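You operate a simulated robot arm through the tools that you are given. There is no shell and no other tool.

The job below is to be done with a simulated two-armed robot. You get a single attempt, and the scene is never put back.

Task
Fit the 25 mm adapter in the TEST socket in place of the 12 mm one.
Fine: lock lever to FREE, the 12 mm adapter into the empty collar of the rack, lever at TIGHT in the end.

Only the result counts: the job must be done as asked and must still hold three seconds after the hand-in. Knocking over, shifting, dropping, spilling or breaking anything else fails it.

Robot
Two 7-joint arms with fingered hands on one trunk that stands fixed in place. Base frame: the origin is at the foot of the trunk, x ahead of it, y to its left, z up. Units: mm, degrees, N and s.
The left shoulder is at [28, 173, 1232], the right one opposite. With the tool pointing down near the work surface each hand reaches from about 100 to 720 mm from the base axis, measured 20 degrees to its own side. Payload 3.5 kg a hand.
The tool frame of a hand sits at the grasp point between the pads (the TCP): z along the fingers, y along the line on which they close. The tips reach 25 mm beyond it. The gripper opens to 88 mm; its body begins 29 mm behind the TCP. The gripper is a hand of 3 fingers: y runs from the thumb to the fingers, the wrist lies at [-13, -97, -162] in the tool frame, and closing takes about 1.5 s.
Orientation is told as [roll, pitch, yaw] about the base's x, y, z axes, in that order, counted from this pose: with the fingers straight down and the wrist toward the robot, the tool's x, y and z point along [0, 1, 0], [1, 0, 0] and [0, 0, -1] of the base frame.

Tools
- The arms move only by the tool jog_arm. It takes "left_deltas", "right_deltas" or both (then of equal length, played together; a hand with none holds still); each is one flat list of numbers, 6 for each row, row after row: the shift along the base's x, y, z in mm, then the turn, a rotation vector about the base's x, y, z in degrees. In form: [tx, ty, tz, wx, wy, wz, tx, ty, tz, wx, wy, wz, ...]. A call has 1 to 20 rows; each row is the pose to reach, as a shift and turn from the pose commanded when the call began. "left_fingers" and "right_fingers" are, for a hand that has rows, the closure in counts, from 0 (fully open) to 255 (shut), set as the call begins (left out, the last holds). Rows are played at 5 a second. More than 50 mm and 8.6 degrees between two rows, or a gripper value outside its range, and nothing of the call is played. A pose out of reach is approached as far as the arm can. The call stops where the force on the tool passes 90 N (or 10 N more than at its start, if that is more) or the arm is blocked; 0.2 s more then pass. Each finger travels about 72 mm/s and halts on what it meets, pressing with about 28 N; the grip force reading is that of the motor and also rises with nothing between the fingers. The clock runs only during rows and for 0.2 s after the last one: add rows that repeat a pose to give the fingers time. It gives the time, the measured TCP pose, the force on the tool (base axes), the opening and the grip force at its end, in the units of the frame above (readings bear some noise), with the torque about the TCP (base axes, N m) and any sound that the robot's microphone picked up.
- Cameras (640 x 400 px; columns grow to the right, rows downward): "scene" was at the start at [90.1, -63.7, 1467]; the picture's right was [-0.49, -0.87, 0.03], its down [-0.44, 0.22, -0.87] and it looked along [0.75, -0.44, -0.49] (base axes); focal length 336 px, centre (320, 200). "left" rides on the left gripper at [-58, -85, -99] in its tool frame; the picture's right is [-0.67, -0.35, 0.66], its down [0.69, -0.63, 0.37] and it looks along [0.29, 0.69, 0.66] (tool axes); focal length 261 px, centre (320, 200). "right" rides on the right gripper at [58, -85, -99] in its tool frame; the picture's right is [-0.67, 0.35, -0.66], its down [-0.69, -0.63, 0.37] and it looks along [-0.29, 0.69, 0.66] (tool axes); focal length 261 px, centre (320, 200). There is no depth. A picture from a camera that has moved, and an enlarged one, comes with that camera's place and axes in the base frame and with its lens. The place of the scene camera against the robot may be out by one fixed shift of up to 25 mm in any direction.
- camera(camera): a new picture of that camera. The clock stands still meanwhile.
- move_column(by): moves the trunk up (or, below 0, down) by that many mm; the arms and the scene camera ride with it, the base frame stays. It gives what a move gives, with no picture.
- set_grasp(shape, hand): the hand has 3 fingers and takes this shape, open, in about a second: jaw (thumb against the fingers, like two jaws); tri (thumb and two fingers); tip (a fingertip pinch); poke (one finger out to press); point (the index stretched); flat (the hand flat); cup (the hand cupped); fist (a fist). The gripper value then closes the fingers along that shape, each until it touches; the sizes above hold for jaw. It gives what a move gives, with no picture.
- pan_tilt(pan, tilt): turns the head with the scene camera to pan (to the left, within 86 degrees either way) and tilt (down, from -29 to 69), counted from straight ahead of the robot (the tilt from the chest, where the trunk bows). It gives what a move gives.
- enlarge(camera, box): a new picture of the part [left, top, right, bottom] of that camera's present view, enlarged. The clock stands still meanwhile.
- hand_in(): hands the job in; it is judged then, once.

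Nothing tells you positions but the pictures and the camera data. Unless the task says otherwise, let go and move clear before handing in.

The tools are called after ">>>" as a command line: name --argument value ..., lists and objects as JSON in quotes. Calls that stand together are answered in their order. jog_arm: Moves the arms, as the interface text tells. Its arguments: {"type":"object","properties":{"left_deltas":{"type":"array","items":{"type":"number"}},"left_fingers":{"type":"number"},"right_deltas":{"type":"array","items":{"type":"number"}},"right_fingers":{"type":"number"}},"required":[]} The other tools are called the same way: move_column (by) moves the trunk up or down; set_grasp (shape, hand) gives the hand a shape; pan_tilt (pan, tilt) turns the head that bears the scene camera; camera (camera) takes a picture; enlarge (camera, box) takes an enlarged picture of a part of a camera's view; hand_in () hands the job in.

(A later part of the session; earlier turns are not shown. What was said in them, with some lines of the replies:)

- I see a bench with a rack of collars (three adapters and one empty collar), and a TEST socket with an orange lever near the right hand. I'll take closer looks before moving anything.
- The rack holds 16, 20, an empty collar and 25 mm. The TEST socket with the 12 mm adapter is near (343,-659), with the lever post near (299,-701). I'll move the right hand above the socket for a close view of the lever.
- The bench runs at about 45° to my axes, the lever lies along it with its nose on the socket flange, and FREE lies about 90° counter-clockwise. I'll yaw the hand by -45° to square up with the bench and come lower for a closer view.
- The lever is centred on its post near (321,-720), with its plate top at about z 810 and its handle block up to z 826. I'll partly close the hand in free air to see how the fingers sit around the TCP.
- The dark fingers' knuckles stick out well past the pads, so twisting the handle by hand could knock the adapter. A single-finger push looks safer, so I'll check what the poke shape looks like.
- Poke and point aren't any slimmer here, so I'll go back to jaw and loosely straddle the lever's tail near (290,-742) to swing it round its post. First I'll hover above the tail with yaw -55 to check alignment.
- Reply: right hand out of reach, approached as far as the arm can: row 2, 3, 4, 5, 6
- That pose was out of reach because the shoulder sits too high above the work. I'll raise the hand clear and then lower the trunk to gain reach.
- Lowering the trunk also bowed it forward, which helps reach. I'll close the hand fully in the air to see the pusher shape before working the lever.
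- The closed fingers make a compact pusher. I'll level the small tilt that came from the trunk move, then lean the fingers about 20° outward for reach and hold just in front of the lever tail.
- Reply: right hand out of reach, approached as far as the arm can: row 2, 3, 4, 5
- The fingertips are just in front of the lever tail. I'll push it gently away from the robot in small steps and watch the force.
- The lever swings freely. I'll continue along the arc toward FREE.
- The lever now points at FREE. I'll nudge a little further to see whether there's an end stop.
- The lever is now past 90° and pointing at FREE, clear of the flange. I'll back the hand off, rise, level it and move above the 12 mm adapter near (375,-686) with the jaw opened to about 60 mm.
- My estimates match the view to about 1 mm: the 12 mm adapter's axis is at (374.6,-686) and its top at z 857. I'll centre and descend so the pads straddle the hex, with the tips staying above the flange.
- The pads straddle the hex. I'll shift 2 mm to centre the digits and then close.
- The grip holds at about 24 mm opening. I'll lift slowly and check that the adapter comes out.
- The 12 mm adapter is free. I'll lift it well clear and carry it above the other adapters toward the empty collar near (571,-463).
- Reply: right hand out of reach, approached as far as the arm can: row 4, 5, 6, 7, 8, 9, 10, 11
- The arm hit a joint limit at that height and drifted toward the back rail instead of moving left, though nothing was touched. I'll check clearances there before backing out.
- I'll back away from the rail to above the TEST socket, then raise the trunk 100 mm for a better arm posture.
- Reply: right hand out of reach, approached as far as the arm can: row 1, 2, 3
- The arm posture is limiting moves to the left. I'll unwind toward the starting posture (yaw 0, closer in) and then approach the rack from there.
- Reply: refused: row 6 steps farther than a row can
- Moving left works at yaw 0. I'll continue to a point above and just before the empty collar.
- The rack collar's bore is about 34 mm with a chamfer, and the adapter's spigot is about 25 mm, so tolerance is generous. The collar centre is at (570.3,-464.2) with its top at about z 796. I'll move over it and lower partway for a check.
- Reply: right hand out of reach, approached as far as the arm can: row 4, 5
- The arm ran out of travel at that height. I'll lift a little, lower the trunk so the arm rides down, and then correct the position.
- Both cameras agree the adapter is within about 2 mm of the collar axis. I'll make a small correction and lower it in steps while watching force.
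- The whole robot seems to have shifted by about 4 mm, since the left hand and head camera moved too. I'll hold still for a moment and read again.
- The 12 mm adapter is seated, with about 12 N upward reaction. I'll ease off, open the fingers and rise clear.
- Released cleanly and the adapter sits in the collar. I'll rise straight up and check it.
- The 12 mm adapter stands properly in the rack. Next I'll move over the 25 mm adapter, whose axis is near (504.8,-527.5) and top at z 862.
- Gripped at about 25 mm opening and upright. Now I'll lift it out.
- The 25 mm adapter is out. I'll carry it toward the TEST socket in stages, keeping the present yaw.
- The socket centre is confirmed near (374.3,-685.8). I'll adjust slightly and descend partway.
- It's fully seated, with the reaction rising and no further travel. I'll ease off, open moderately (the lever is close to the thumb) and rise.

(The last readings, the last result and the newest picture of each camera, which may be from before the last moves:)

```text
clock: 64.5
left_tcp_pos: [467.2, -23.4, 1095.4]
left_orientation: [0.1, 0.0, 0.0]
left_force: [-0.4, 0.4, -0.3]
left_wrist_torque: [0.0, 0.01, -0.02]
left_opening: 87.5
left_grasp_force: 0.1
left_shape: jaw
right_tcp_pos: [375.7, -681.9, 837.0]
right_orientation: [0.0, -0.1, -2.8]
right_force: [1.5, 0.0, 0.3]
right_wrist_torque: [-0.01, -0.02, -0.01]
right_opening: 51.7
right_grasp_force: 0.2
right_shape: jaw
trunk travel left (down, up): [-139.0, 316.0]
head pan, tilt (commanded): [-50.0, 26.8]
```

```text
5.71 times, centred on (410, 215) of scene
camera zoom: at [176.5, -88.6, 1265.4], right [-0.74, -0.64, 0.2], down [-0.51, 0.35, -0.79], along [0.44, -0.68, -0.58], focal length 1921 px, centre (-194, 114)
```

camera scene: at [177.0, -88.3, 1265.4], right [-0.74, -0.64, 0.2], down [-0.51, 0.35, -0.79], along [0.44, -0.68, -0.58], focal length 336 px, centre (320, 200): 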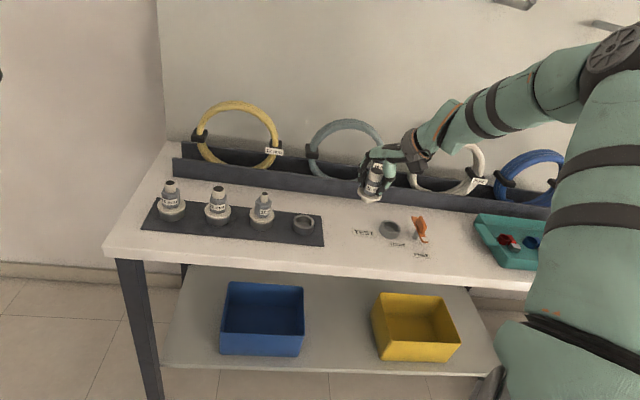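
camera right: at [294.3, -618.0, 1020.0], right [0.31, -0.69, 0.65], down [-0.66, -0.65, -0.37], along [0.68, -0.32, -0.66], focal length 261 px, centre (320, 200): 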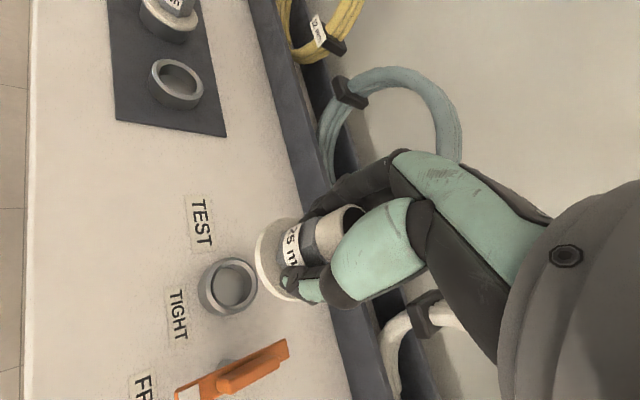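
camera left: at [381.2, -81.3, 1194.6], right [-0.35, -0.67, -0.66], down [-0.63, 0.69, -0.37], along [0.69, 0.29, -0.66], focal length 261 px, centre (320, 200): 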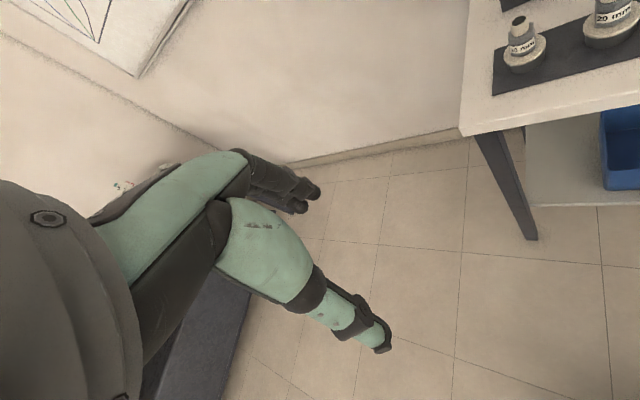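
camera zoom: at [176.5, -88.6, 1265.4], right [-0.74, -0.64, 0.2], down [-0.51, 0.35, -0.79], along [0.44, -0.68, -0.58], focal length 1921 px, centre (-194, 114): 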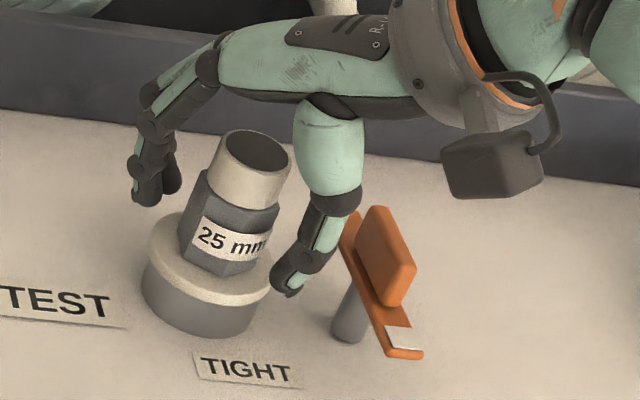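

The 25 mm adapter stands in the TEST socket. I'll raise the hand straight up and clear before dealing with the lever.

>>> jog_arm --right_deltas '[0, 0, 12, 0, 0, 0, 0, 0, 35, 0, 0, 0, 0, 0, 65, 0, 0, 0, 0, 0, 95, 0, 0, 0, 0, 0, 95, 0, 0, 0]'

>>> enlarge --camera "scene" --box '[340, 150, 480, 270]'

>>> camera --camera "right"

```text
clock: 65.7
left_tcp_pos: [466.0, -23.7, 1095.8]
left_orientation: [0.1, 0.0, -0.1]
left_force: [-1.1, -0.1, -0.4]
left_wrist_torque: [-0.01, 0.02, 0.0]
left_opening: 87.6
left_grasp_force: 0.0
left_shape: jaw
right_tcp_pos: [376.7, -683.0, 932.5]
right_orientation: [0.1, 0.0, -2.9]
right_force: [0.1, -0.5, 0.3]
right_wrist_torque: [-0.01, 0.0, -0.01]
right_opening: 51.6
right_grasp_force: 0.1
right_shape: jaw
trunk travel left (down, up): [-139.0, 316.0]
head pan, tilt (commanded): [-50.0, 26.8]
```

```text
3.33 times, centred on (410, 210) of scene
camera zoom: at [176.6, -89.0, 1265.4], right [-0.74, -0.64, 0.2], down [-0.51, 0.35, -0.79], along [0.44, -0.68, -0.58], focal length 1121 px, centre (20, 167)
```

zoom: 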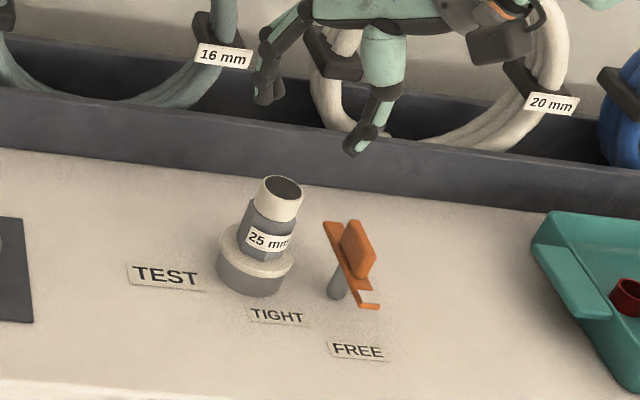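

```text
taken
camera right: at [295.0, -620.1, 1032.0], right [0.31, -0.69, 0.65], down [-0.66, -0.65, -0.37], along [0.68, -0.32, -0.66], focal length 261 px, centre (320, 200)
```

right: 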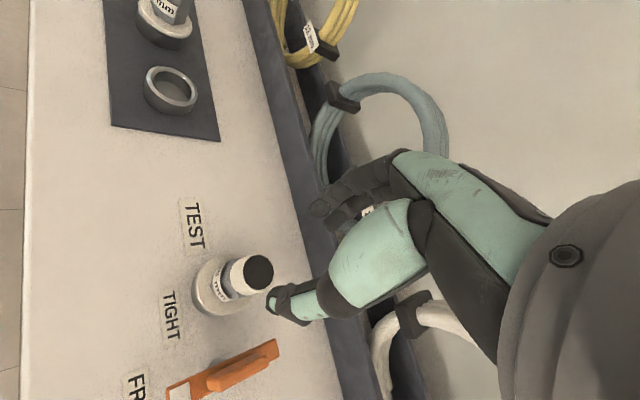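

The socket is done; now the lever. I'll move to the near right side of the lever's nose, turning to yaw -45 and closing the fingers.

>>> jog_arm --right_deltas '[-18, -5, 0, 0, 0, -7, -37, -10, 0, 0, 0, -14, -55, -15, 0, 0, 0, -21, -74, -20, 0, 0, 0, -28, -92, -25, 0, 0, 0, -35, -111, -29, 0, 0, 0, -42, -111, -29, 0, 0, 0, -42]' --right_fingers 255

>>> jog_arm --right_deltas '[0, 0, 0, -4.2, -4.2, 0, 0, 0, 0, -8.5, -8.5, 0, 0, 0, 0, -12.7, -12.7, 0, 0, 0, 0, -12.7, -12.7, 0]'

>>> camera --camera "right"

>>> camera --camera "scene"

```text
clock: 67.3
left_tcp_pos: [466.7, -23.5, 1095.1]
left_orientation: [0.1, 0.1, 0.0]
left_force: [-0.8, -0.1, 0.7]
left_wrist_torque: [-0.02, 0.04, 0.02]
left_opening: 87.5
left_grasp_force: 0.0
left_shape: jaw
right_tcp_pos: [264.3, -712.5, 932.7]
right_orientation: [0.1, 0.0, -45.0]
right_force: [-0.3, 0.9, -0.2]
right_wrist_torque: [-0.03, 0.01, -0.02]
right_opening: 0.0
right_grasp_force: 28.1
right_shape: jaw
trunk travel left (down, up): [-139.0, 316.0]
head pan, tilt (commanded): [-50.0, 26.8]
```

```text
clock: 68.3
left_tcp_pos: [466.7, -23.3, 1095.0]
left_orientation: [0.1, 0.1, -0.1]
left_force: [0.4, -0.3, 0.6]
left_wrist_torque: [-0.01, -0.03, 0.0]
left_opening: 87.5
left_grasp_force: 0.1
left_shape: jaw
right_tcp_pos: [264.0, -699.9, 928.3]
right_orientation: [2.0, -11.5, -43.2]
right_force: [-0.5, -1.2, 0.0]
right_wrist_torque: [-0.05, -0.01, 0.0]
right_opening: 0.0
right_grasp_force: 27.7
right_shape: jaw
right hand out of reach, approached as far as the arm can: row 3
trunk travel left (down, up): [-139.0, 316.0]
head pan, tilt (commanded): [-50.0, 26.8]
```

```text
taken
camera right: at [226.8, -588.5, 1009.3], right [-0.32, -0.65, 0.69], down [-0.85, -0.12, -0.51], along [0.41, -0.75, -0.52], focal length 261 px, centre (320, 200)
```

right: 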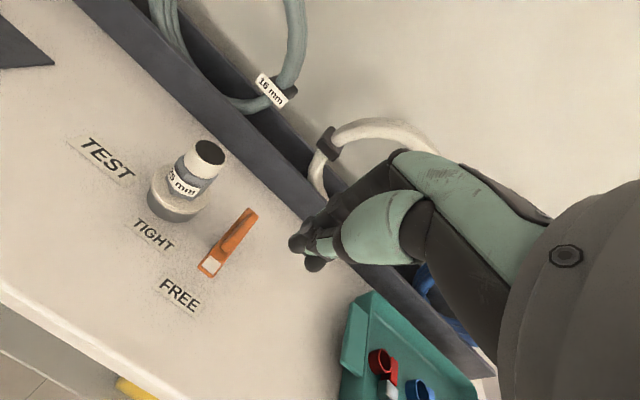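

```text
taken
camera scene: at [176.3, -88.6, 1265.5], right [-0.74, -0.64, 0.2], down [-0.51, 0.35, -0.79], along [0.44, -0.68, -0.58], focal length 336 px, centre (320, 200)
```

scene: 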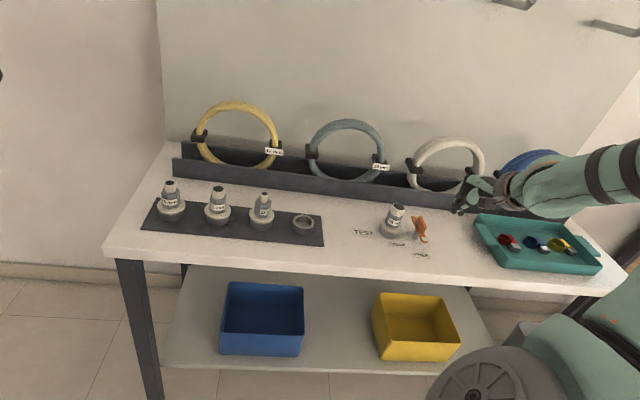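

>>> jog_arm --right_deltas '[-1, -6, -25, 0, 0, 0, -2, -12, -50, 0, 0, 0, -2, -13, -70, 0, 0, 0, -2, -13, -70, 0, 0, 0]'

>>> enlarge --camera "right" --box '[160, 100, 380, 320]'

>>> enlarge --camera "scene" --box '[360, 170, 500, 270]'

```text
clock: 69.3
left_tcp_pos: [466.6, -24.3, 1096.4]
left_orientation: [0.0, 0.0, 0.0]
left_force: [-0.7, 0.0, -0.2]
left_wrist_torque: [0.04, 0.0, 0.0]
left_opening: 87.8
left_grasp_force: 0.0
left_shape: jaw
right_tcp_pos: [261.6, -725.4, 861.7]
right_orientation: [0.1, -18.0, -44.9]
right_force: [-0.6, 0.1, -0.2]
right_wrist_torque: [0.04, -0.05, 0.01]
right_opening: 0.0
right_grasp_force: 28.3
right_shape: jaw
trunk travel left (down, up): [-139.0, 316.0]
head pan, tilt (commanded): [-50.0, 26.8]
```

```text
1.82 times, centred on (270, 210) of right
camera zoom: at [224.2, -604.2, 929.8], right [-0.38, -0.57, 0.73], down [-0.83, -0.14, -0.54], along [0.41, -0.81, -0.41], focal length 474 px, centre (411, 182)
```

zoom: 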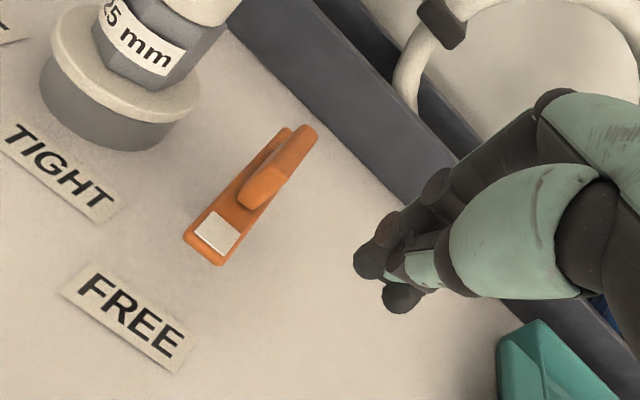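

```text
4.00 times, centred on (430, 220) of scene
camera zoom: at [176.4, -88.5, 1265.5], right [-0.74, -0.64, 0.2], down [-0.51, 0.35, -0.79], along [0.44, -0.68, -0.58], focal length 1345 px, centre (-120, 120)
```

zoom: 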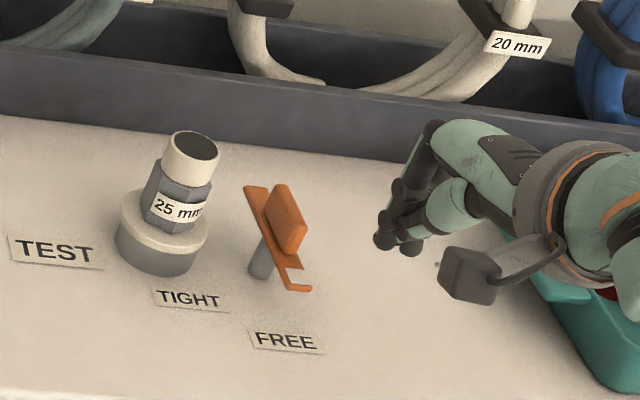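

>>> jog_arm --right_deltas '[-3, 3, -15, 0, 0, 0, -6, 6.5, -30, 0, 0, 0, -6, 6.5, -38, 0, 0, 0, -6, 6.5, -38, 0, 0, 0]'

>>> enlarge --camera "right" --box '[160, 100, 380, 320]'

>>> enlarge --camera "scene" --box '[360, 170, 500, 270]'

```text
clock: 70.3
left_tcp_pos: [465.7, -23.6, 1095.1]
left_orientation: [-0.1, 0.1, 0.0]
left_force: [0.1, 0.1, 0.0]
left_wrist_torque: [-0.01, 0.0, 0.01]
left_opening: 87.5
left_grasp_force: 0.1
left_shape: jaw
right_tcp_pos: [255.5, -717.3, 824.0]
right_orientation: [0.0, -17.9, -44.9]
right_force: [-0.1, -0.6, -0.1]
right_wrist_torque: [-0.01, 0.0, -0.01]
right_opening: 0.2
right_grasp_force: 28.1
right_shape: jaw
trunk travel left (down, up): [-139.0, 316.0]
head pan, tilt (commanded): [-50.0, 26.8]
```

```text
1.82 times, centred on (270, 210) of right
camera zoom: at [217.5, -597.2, 891.5], right [-0.38, -0.57, 0.73], down [-0.83, -0.14, -0.54], along [0.41, -0.81, -0.41], focal length 474 px, centre (411, 182)
```

zoom: 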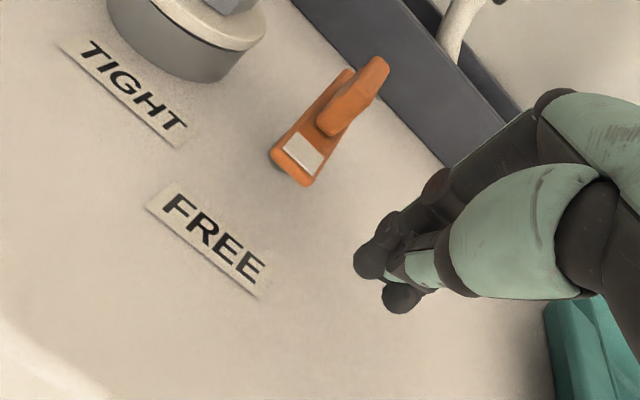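

```text
4.00 times, centred on (430, 220) of scene
camera zoom: at [176.4, -88.5, 1265.5], right [-0.74, -0.64, 0.2], down [-0.51, 0.35, -0.79], along [0.44, -0.68, -0.58], focal length 1345 px, centre (-120, 120)
```

zoom: 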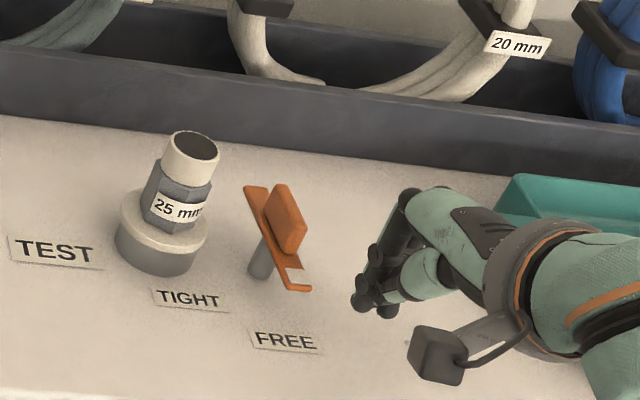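

The closed fingertips are to the right of the lever nose. I'll push gently toward the socket side.

>>> jog_arm --right_deltas '[5, 6.5, 0, 0, 0, 0, 10, 13, 0, 0, 0, 0, 15, 20, 0, 0, 0, 0, 20, 26, 0, 0, 0, 0, 20, 26, 0, 0, 0, 0]'

>>> enlarge --camera "right" --box '[160, 100, 380, 320]'

>>> enlarge --camera "scene" --box '[360, 170, 500, 270]'

```text
clock: 71.5
left_tcp_pos: [465.3, -24.4, 1095.8]
left_orientation: [0.1, 0.0, 0.1]
left_force: [0.9, -0.2, -0.3]
left_wrist_torque: [0.0, 0.0, -0.01]
left_opening: 87.6
left_grasp_force: 0.0
left_shape: jaw
right_tcp_pos: [276.9, -690.9, 823.6]
right_orientation: [0.0, -18.0, -44.8]
right_force: [-1.6, 0.1, -0.5]
right_wrist_torque: [-0.01, 0.01, -0.02]
right_opening: 0.0
right_grasp_force: 28.5
right_shape: jaw
trunk travel left (down, up): [-139.0, 316.0]
head pan, tilt (commanded): [-50.0, 26.8]
```

```text
1.82 times, centred on (270, 210) of right
camera zoom: at [238.4, -571.6, 891.8], right [-0.38, -0.57, 0.73], down [-0.83, -0.14, -0.54], along [0.41, -0.81, -0.41], focal length 474 px, centre (411, 182)
```

zoom: 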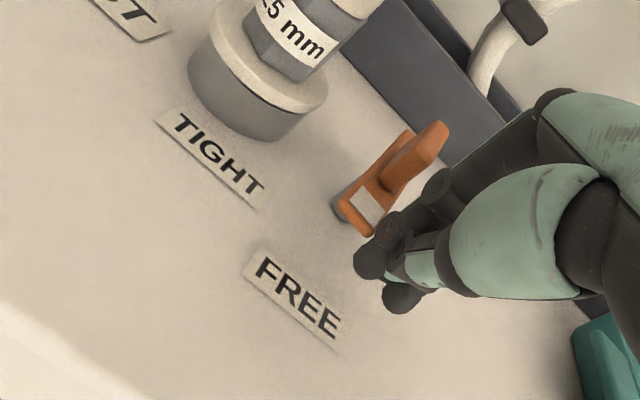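

```text
4.00 times, centred on (430, 220) of scene
camera zoom: at [176.2, -88.5, 1265.5], right [-0.74, -0.64, 0.2], down [-0.51, 0.35, -0.79], along [0.44, -0.68, -0.58], focal length 1345 px, centre (-120, 120)
```

zoom: 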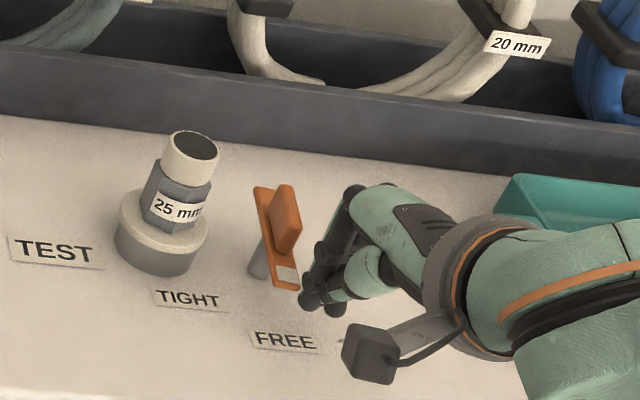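

>>> jog_arm --right_deltas '[1.5, -5, 0, 0, 0, 0, 6, -3, 0, 0, 0, 0, 10, 1.5, 0, 0, 0, 0, 14, 5, 0, 0, 0, 0, 14, 5, 0, 0, 0, 0]'

>>> enlarge --camera "right" --box '[160, 100, 380, 320]'

>>> enlarge --camera "scene" --box '[360, 170, 500, 270]'

```text
clock: 72.7
left_tcp_pos: [465.8, -23.1, 1095.2]
left_orientation: [0.0, 0.0, 0.0]
left_force: [0.4, 0.0, -0.5]
left_wrist_torque: [-0.02, -0.02, 0.01]
left_opening: 87.6
left_grasp_force: 0.0
left_shape: jaw
right_tcp_pos: [290.7, -686.6, 824.4]
right_orientation: [0.0, -18.0, -44.9]
right_force: [-0.3, 0.2, -0.2]
right_wrist_torque: [-0.03, 0.04, 0.03]
right_opening: 0.1
right_grasp_force: 27.8
right_shape: jaw
trunk travel left (down, up): [-139.0, 316.0]
head pan, tilt (commanded): [-50.0, 26.8]
```

```text
1.82 times, centred on (270, 210) of right
camera zoom: at [253.1, -567.0, 891.2], right [-0.38, -0.57, 0.73], down [-0.83, -0.14, -0.54], along [0.41, -0.81, -0.41], focal length 474 px, centre (411, 182)
```

zoom: 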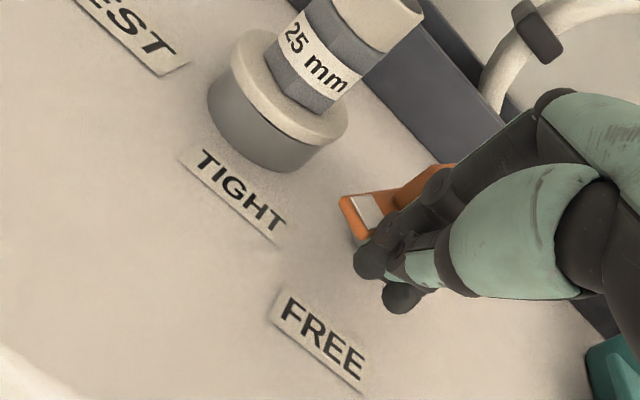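

```text
4.00 times, centred on (430, 220) of scene
camera zoom: at [176.3, -88.6, 1265.5], right [-0.74, -0.64, 0.2], down [-0.51, 0.35, -0.79], along [0.44, -0.68, -0.58], focal length 1345 px, centre (-120, 120)
```

zoom: 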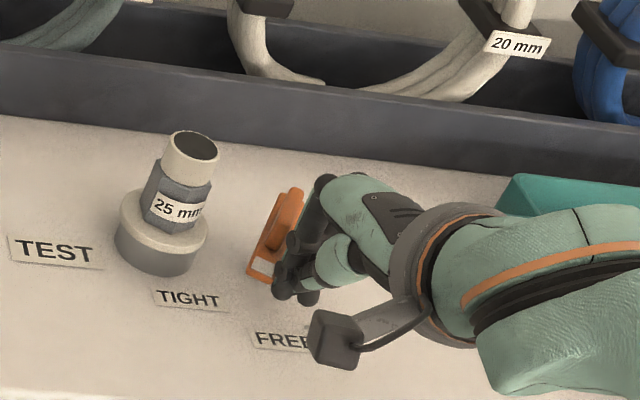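

>>> jog_arm --right_deltas '[4, 0.5, 0, 0, 0, 0, 8, 1.5, 0, 0, 0, 0, 12, 3, 0, 0, 0, 0, 12, 3, 0, 0, 0, 0]'

>>> enlarge --camera "right" --box '[160, 100, 380, 320]'

>>> enlarge --camera "scene" --box '[360, 170, 500, 270]'

```text
clock: 73.7
left_tcp_pos: [465.5, -23.5, 1096.2]
left_orientation: [0.0, 0.0, 0.0]
left_force: [0.3, -0.3, 0.0]
left_wrist_torque: [-0.01, -0.01, -0.03]
left_opening: 87.7
left_grasp_force: 0.0
left_shape: jaw
right_tcp_pos: [302.6, -683.4, 824.0]
right_orientation: [0.1, -18.0, -44.9]
right_force: [-0.5, 0.2, 0.4]
right_wrist_torque: [0.03, -0.02, 0.02]
right_opening: 0.0
right_grasp_force: 27.8
right_shape: jaw
trunk travel left (down, up): [-139.0, 316.0]
head pan, tilt (commanded): [-50.0, 26.8]
```

```text
1.82 times, centred on (270, 210) of right
camera zoom: at [264.5, -563.6, 890.9], right [-0.38, -0.57, 0.73], down [-0.83, -0.14, -0.54], along [0.41, -0.81, -0.41], focal length 474 px, centre (411, 182)
```

zoom: 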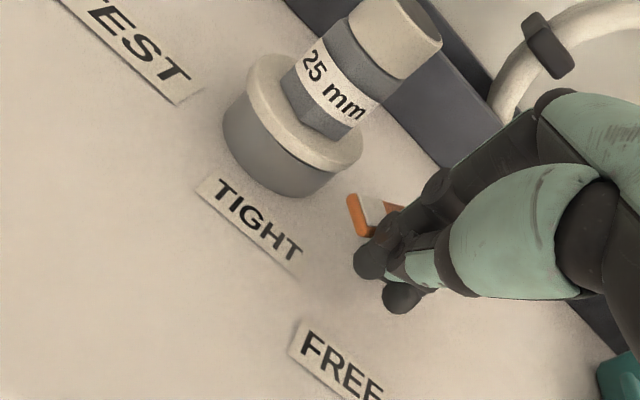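

```text
4.00 times, centred on (430, 220) of scene
camera zoom: at [176.3, -88.6, 1265.5], right [-0.74, -0.64, 0.2], down [-0.51, 0.35, -0.79], along [0.44, -0.68, -0.58], focal length 1345 px, centre (-120, 120)
```

zoom: 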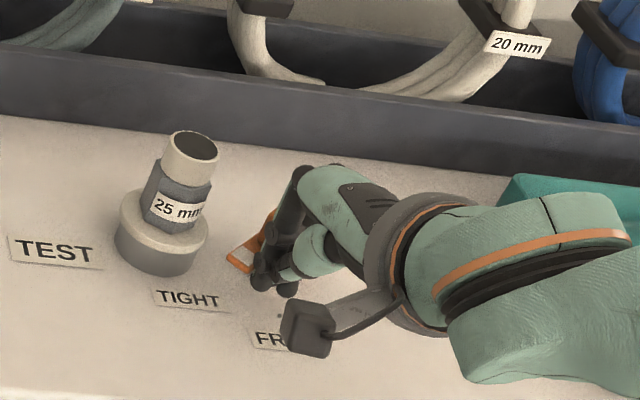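

>>> jog_arm --right_deltas '[3, 0.5, 0, 0, 0, 0, 6, 1, 0, 0, 0, 0, 9, 1.5, 0, 0, 0, 0, 9, 1.5, 0, 0, 0, 0]'

>>> enlarge --camera "right" --box '[160, 100, 380, 320]'

>>> enlarge --camera "scene" --box '[380, 170, 480, 250]'

```text
clock: 74.7
left_tcp_pos: [464.5, -23.0, 1096.4]
left_orientation: [0.0, 0.0, 0.1]
left_force: [-0.4, 0.3, 0.8]
left_wrist_torque: [0.02, 0.03, -0.01]
left_opening: 87.8
left_grasp_force: 0.0
left_shape: jaw
right_tcp_pos: [311.7, -684.3, 823.5]
right_orientation: [0.0, -18.0, -44.9]
right_force: [-1.6, -0.2, 0.8]
right_wrist_torque: [-0.02, 0.0, -0.02]
right_opening: 0.1
right_grasp_force: 27.7
right_shape: jaw
trunk travel left (down, up): [-139.0, 316.0]
head pan, tilt (commanded): [-50.0, 26.8]
```

```text
1.82 times, centred on (270, 210) of right
camera zoom: at [273.3, -562.8, 891.2], right [-0.38, -0.57, 0.73], down [-0.83, -0.14, -0.54], along [0.41, -0.81, -0.41], focal length 474 px, centre (411, 182)
```

zoom: 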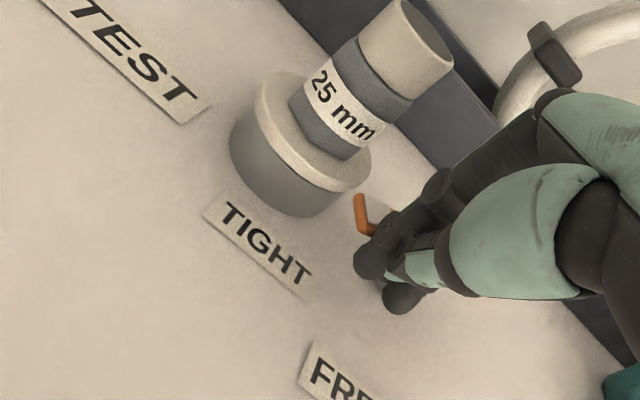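

```text
5.00 times, centred on (430, 210) of scene
camera zoom: at [176.2, -88.6, 1265.5], right [-0.74, -0.64, 0.2], down [-0.51, 0.35, -0.79], along [0.44, -0.68, -0.58], focal length 1681 px, centre (-230, 150)
```

zoom: 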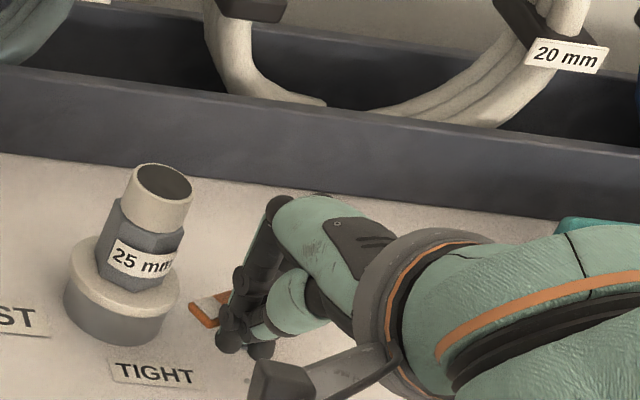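

>>> jog_arm --right_deltas '[3, -1, 0, 0, 0, 0, 6, -3, 0, 0, 0, 0, 6, -3, 0, 0, 0, 0]'

>>> enlarge --camera "right" --box '[200, 120, 360, 280]'

>>> enlarge --camera "scene" --box '[380, 170, 480, 250]'

```text
clock: 75.5
left_tcp_pos: [465.3, -21.9, 1095.8]
left_orientation: [-0.1, 0.1, 0.1]
left_force: [-0.8, 0.0, 0.2]
left_wrist_torque: [0.01, -0.01, 0.03]
left_opening: 87.6
left_grasp_force: 0.1
left_shape: jaw
right_tcp_pos: [316.7, -684.8, 822.9]
right_orientation: [0.0, -18.0, -44.9]
right_force: [-1.2, 2.3, 1.2]
right_wrist_torque: [-0.06, -0.01, -0.04]
right_opening: 0.0
right_grasp_force: 27.6
right_shape: jaw
trunk travel left (down, up): [-139.0, 316.0]
head pan, tilt (commanded): [-50.0, 26.8]
```

```text
2.50 times, centred on (280, 200) of right
camera zoom: at [279.2, -564.9, 891.1], right [-0.38, -0.57, 0.73], down [-0.83, -0.14, -0.54], along [0.41, -0.81, -0.41], focal length 652 px, centre (420, 200)
```

zoom: 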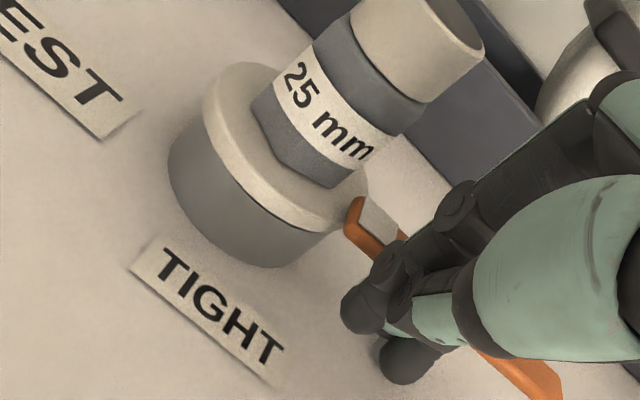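

```text
5.00 times, centred on (430, 210) of scene
camera zoom: at [176.0, -88.0, 1265.6], right [-0.74, -0.64, 0.2], down [-0.51, 0.35, -0.79], along [0.44, -0.68, -0.58], focal length 1681 px, centre (-230, 150)
```

zoom: 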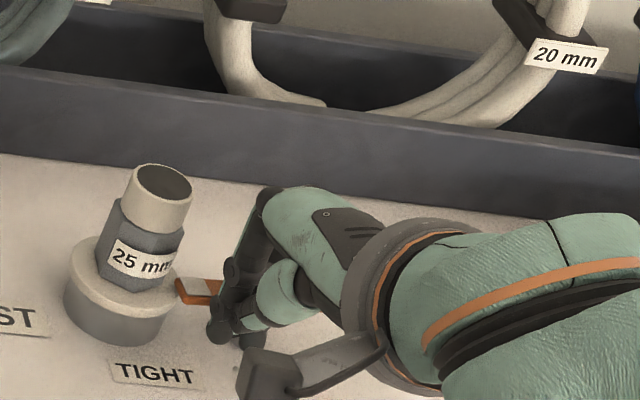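

The nose is just reaching the flange rim. I'll keep pushing in small steps and watch the force.

>>> jog_arm --right_deltas '[1.5, -1.5, 0, 0, 0, 0, 3, -3.5, 0, 0, 0, 0, 3, -3.5, 0, 0, 0, 0]'

>>> enlarge --camera "right" --box '[200, 120, 360, 280]'

>>> enlarge --camera "scene" --box '[380, 180, 440, 230]'

```text
clock: 76.3
left_tcp_pos: [465.9, -22.4, 1096.3]
left_orientation: [-0.1, -0.1, 0.0]
left_force: [-0.1, 0.0, 0.6]
left_wrist_torque: [-0.01, -0.04, -0.02]
left_opening: 87.5
left_grasp_force: 0.1
left_shape: jaw
right_tcp_pos: [320.5, -689.2, 824.3]
right_orientation: [0.1, -17.9, -44.9]
right_force: [-1.6, 2.7, 2.3]
right_wrist_torque: [-0.09, -0.03, -0.01]
right_opening: 0.0
right_grasp_force: 28.2
right_shape: jaw
trunk travel left (down, up): [-139.0, 316.0]
head pan, tilt (commanded): [-50.0, 26.8]
```

```text
2.50 times, centred on (280, 200) of right
camera zoom: at [282.1, -568.7, 891.4], right [-0.38, -0.57, 0.73], down [-0.83, -0.14, -0.54], along [0.41, -0.81, -0.41], focal length 652 px, centre (420, 200)
```

zoom: 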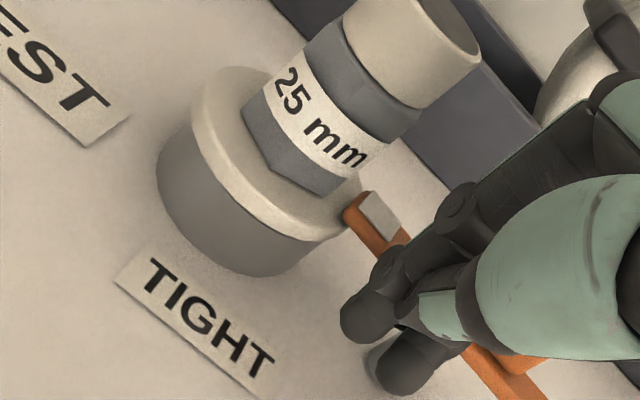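

```text
8.00 times, centred on (410, 205) of scene
camera zoom: at [175.9, -87.6, 1265.6], right [-0.74, -0.64, 0.2], down [-0.51, 0.34, -0.79], along [0.44, -0.68, -0.58], focal length 2690 px, centre (-400, 160)
```

zoom: 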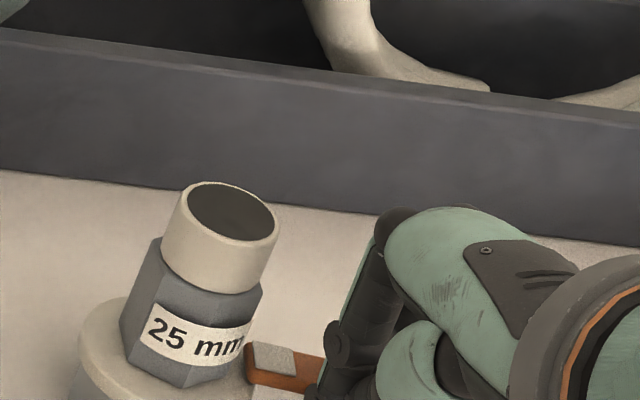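

>>> jog_arm --right_deltas '[1, -1.5, 0, 0, 0, 0, 2, -3, 0, 0, 0, 0, 2, -3, 0, 0, 0, 0]'

>>> enlarge --camera "right" --box '[200, 120, 360, 280]'

>>> enlarge --camera "scene" --box '[380, 190, 460, 250]'

```text
clock: 77.1
left_tcp_pos: [464.0, -21.6, 1096.0]
left_orientation: [-0.2, -0.1, 0.0]
left_force: [-1.2, -0.2, -0.4]
left_wrist_torque: [0.0, -0.01, -0.03]
left_opening: 87.4
left_grasp_force: 0.1
left_shape: jaw
right_tcp_pos: [321.8, -690.0, 824.8]
right_orientation: [0.0, -18.0, -44.9]
right_force: [-7.8, 10.5, 2.6]
right_wrist_torque: [-0.13, -0.03, -0.06]
right_opening: 0.0
right_grasp_force: 27.7
right_shape: jaw
trunk travel left (down, up): [-139.0, 316.0]
head pan, tilt (commanded): [-50.0, 26.8]
```

```text
2.50 times, centred on (280, 200) of right
camera zoom: at [283.4, -570.4, 891.8], right [-0.38, -0.56, 0.73], down [-0.83, -0.14, -0.54], along [0.41, -0.81, -0.41], focal length 652 px, centre (420, 200)
```

zoom: 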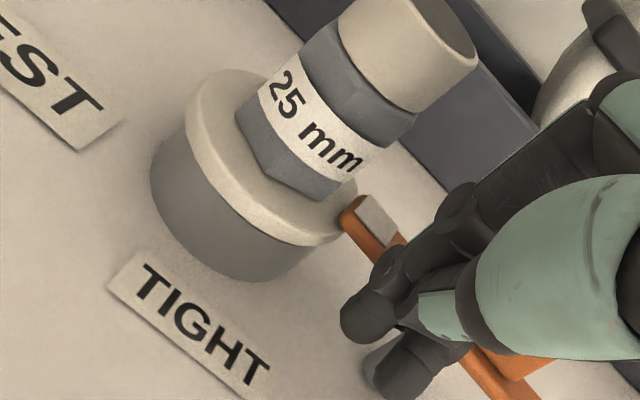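

```text
6.67 times, centred on (420, 220) of scene
camera zoom: at [174.9, -86.2, 1265.8], right [-0.74, -0.64, 0.2], down [-0.51, 0.34, -0.79], along [0.44, -0.69, -0.58], focal length 2242 px, centre (-347, 67)
```

zoom: 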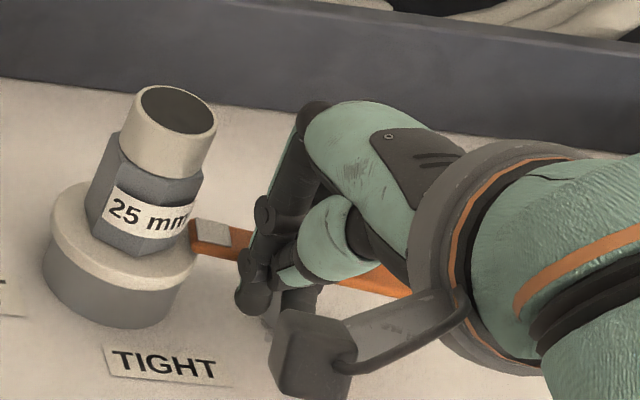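

The force rose sharply, so the lever seems to be at its stop. I'll back off, rise and compare it with the starting picture.

>>> jog_arm --right_deltas '[-4, 5, 0, 0, 0, 0, -9, 11, 0, 0, 0, 0, -16, 18, 10, 0, 0, 0, -22, 24, 40, 0, 0, 0, -28, 28, 75, 0, 0, 0, -28, 28, 105, 0, 0, 0, -28, 28, 105, 0, 0, 0]'

>>> camera --camera "right"

>>> enlarge --camera "scene" --box '[350, 170, 470, 260]'

```text
clock: 78.7
left_tcp_pos: [467.0, -24.1, 1096.3]
left_orientation: [0.0, 0.0, 0.0]
left_force: [0.3, -0.5, 0.5]
left_wrist_torque: [-0.01, 0.02, 0.02]
left_opening: 87.5
left_grasp_force: 0.0
left_shape: jaw
right_tcp_pos: [294.2, -663.9, 926.1]
right_orientation: [0.0, -18.0, -44.8]
right_force: [0.0, 0.1, -0.3]
right_wrist_torque: [0.01, -0.05, 0.01]
right_opening: 0.0
right_grasp_force: 27.6
right_shape: jaw
right hand out of reach, approached as far as the arm can: row 6
trunk travel left (down, up): [-139.0, 316.0]
head pan, tilt (commanded): [-50.0, 26.8]
```

```text
taken
camera right: at [256.8, -543.8, 993.9], right [-0.38, -0.57, 0.73], down [-0.83, -0.14, -0.54], along [0.41, -0.81, -0.41], focal length 261 px, centre (320, 200)
```

right: 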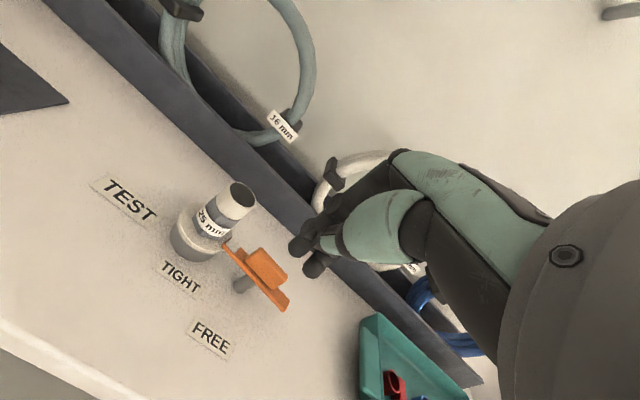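

```text
4.44 times, centred on (410, 215) of scene
camera zoom: at [176.7, -88.6, 1265.3], right [-0.74, -0.64, 0.2], down [-0.51, 0.35, -0.79], along [0.44, -0.68, -0.58], focal length 1494 px, centre (-80, 133)
```

zoom: 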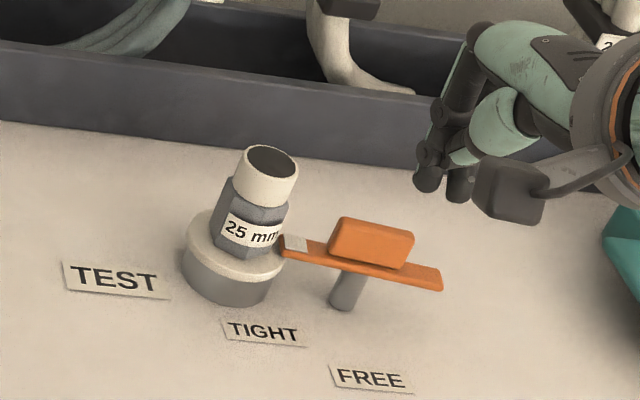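

>>> enlarge --camera "right" --box '[150, 170, 310, 330]'

>>> enlarge --camera "scene" --box '[380, 190, 460, 245]'

```text
2.50 times, centred on (230, 250) of right
camera zoom: at [256.8, -543.8, 993.9], right [-0.38, -0.57, 0.73], down [-0.83, -0.14, -0.54], along [0.41, -0.81, -0.41], focal length 652 px, centre (545, 75)
```

zoom: 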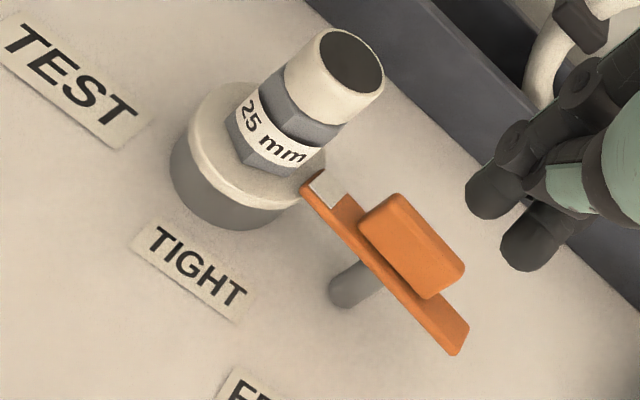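

```text
7.27 times, centred on (420, 218) of scene
camera zoom: at [176.7, -88.6, 1265.3], right [-0.74, -0.64, 0.2], down [-0.51, 0.35, -0.79], along [0.44, -0.68, -0.58], focal length 2445 px, centre (-407, 73)
```

zoom: 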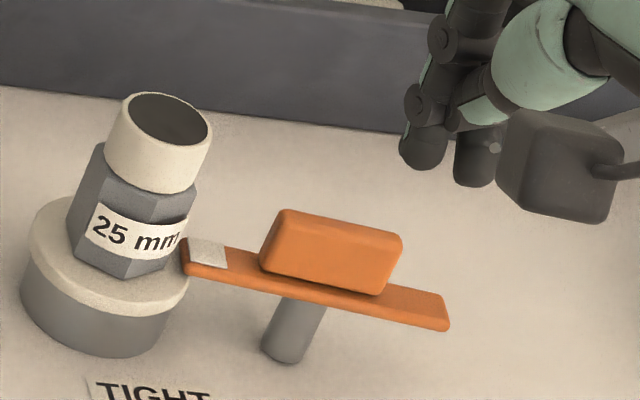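

The lever measures about 35.8° against about 35.1° at the start, so it matches TIGHT within error. I'll move the hand to the same viewpoint as my earlier reference picture for a direct comparison.

>>> jog_arm --right_deltas '[3, -12, 15, 4.2, 4.2, 0, 7, -25, 30, 8.5, 8.5, 0, 11, -40, 45, 12.7, 12.7, 0, 14, -57, 62, 12.7, 12.7, 0, 14, -57, 62, 12.7, 12.7, 0]'

>>> camera --camera "right"

>>> enlarge --camera "right" --box '[100, 170, 260, 340]'

```text
clock: 79.9
left_tcp_pos: [466.0, -22.8, 1095.9]
left_orientation: [0.0, 0.0, 0.0]
left_force: [-0.1, -0.5, -0.2]
left_wrist_torque: [0.01, 0.01, 0.0]
left_opening: 87.6
left_grasp_force: 0.0
left_shape: jaw
right_tcp_pos: [309.4, -723.0, 991.3]
right_orientation: [0.0, 0.0, -44.9]
right_force: [0.1, -0.5, -0.5]
right_wrist_torque: [0.02, -0.04, 0.01]
right_opening: 0.1
right_grasp_force: 28.0
right_shape: jaw
right hand out of reach, approached as far as the arm can: row 1, 2
trunk travel left (down, up): [-139.0, 316.0]
head pan, tilt (commanded): [-50.0, 26.8]
```

```text
taken
camera right: at [289.9, -620.4, 1089.4], right [-0.23, -0.72, 0.66], down [-0.93, -0.04, -0.37], along [0.29, -0.69, -0.66], focal length 261 px, centre (320, 200)
```

right: 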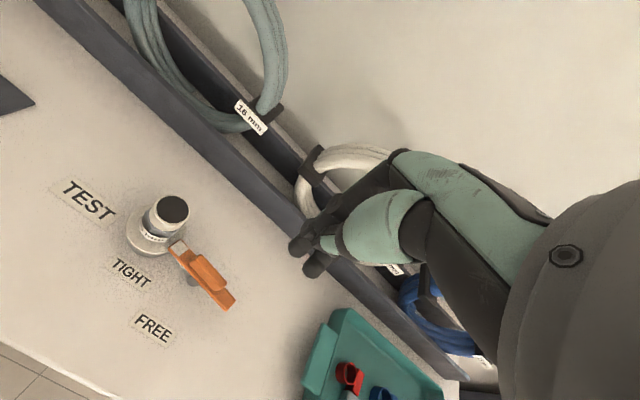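

```text
2.35 times, centred on (180, 255) of right
camera zoom: at [289.9, -620.4, 1089.4], right [-0.23, -0.72, 0.66], down [-0.93, -0.04, -0.37], along [0.29, -0.69, -0.66], focal length 613 px, centre (649, 71)
```

zoom: 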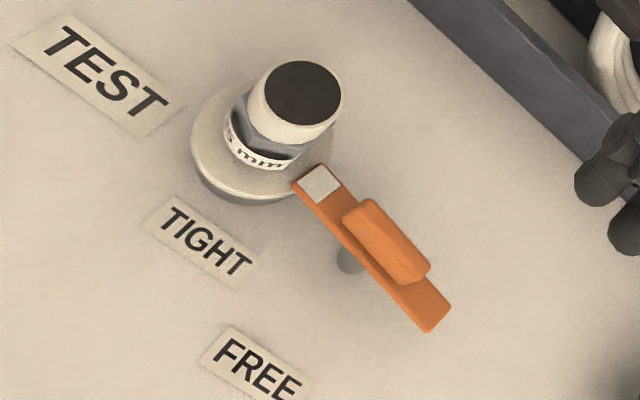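

The lever is at exactly its original TIGHT position, within about 1 px across the shifted view. I'll take a last look over the whole bench before handing in.

>>> camera --camera "scene"

>>> enlarge --camera "scene" --box '[140, 170, 330, 260]'

>>> enlarge --camera "scene" --box '[360, 190, 450, 250]'

```text
taken
camera scene: at [176.3, -88.3, 1265.5], right [-0.74, -0.64, 0.2], down [-0.51, 0.35, -0.79], along [0.44, -0.68, -0.58], focal length 336 px, centre (320, 200)
```

scene: 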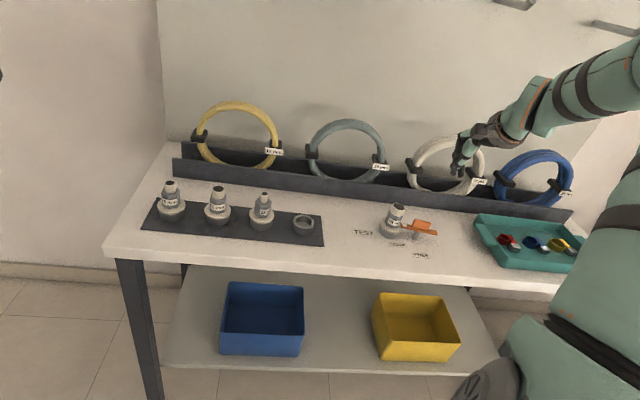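

```text
3.37 times, centred on (235, 215) of scene
camera zoom: at [176.3, -88.3, 1265.5], right [-0.74, -0.64, 0.2], down [-0.51, 0.35, -0.79], along [0.44, -0.68, -0.58], focal length 1132 px, centre (606, 150)
```

zoom: 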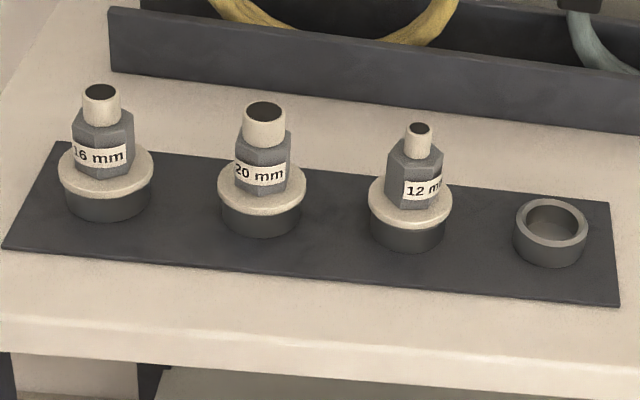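

```text
6.67 times, centred on (405, 220) of scene
camera zoom: at [176.3, -88.3, 1265.5], right [-0.74, -0.64, 0.2], down [-0.51, 0.35, -0.79], along [0.44, -0.68, -0.58], focal length 2242 px, centre (-247, 67)
```

zoom: 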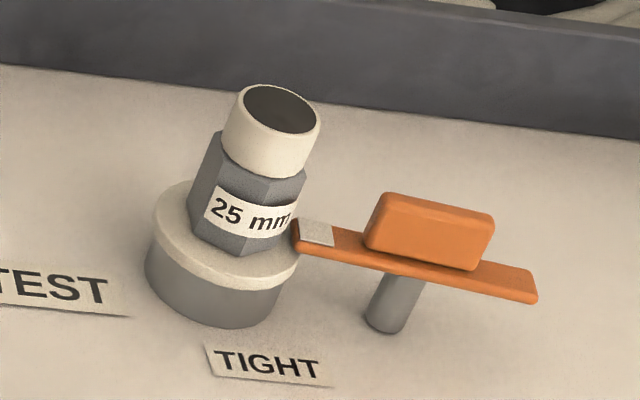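

>>> enlarge --camera "scene" --box '[200, 180, 290, 240]'

```text
6.67 times, centred on (245, 210) of scene
camera zoom: at [176.3, -88.3, 1265.5], right [-0.74, -0.64, 0.2], down [-0.51, 0.35, -0.79], along [0.44, -0.68, -0.58], focal length 2242 px, centre (820, 133)
```

zoom: 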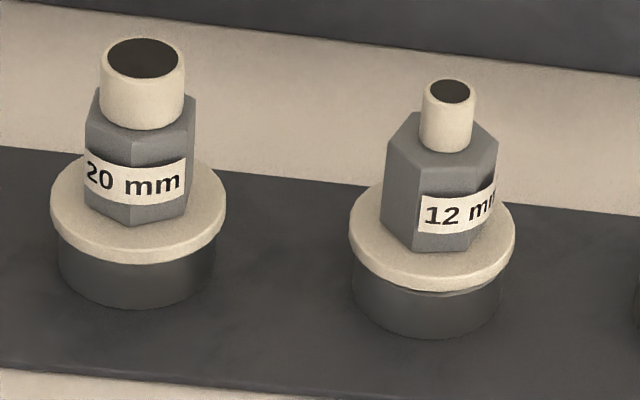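

The bench shows the 12 mm adapter upright in the formerly empty collar, the 25 mm adapter seated in TEST and the lever at TIGHT on its flange. Nothing else has moved and both hands are clear, so I'm handing in.

>>> hand_in

```text
The job is handed in.
```

The job is handed in. The 25 mm adapter is seated in the TEST socket with the lever at TIGHT on its flange. The 12 mm adapter is in the rack collar that was empty.

- **Lever:** I swung it past FREE before removing the 12 mm adapter. At the end I pushed it back until the force rose at its stop. From nearly the same viewpoint it matches the starting TIGHT picture to within about half a degree.
- **25 mm adapter:** it went down into the socket until it stopped with about 8 N of reaction. In the last pictures it stands upright with its flange flush.
- **12 mm adapter:** it seated in the collar with about 12 N of reaction and stands upright. In the last close-up a thin rim of the collar shows under the front of its flange. I took this as roughly 1–2 mm off centre, not a gap, because its height lines up with the other adapters.
- **Rest of the bench:** nothing else looks moved. At hand-in the right hand was about 165 mm above the bench and the left hand was well away from it.

The arm reached its limits a few times on the way. At one point it drifted toward the back rail while carrying the 12 mm adapter. The force readings showed no contact, and I backed it out before going on.
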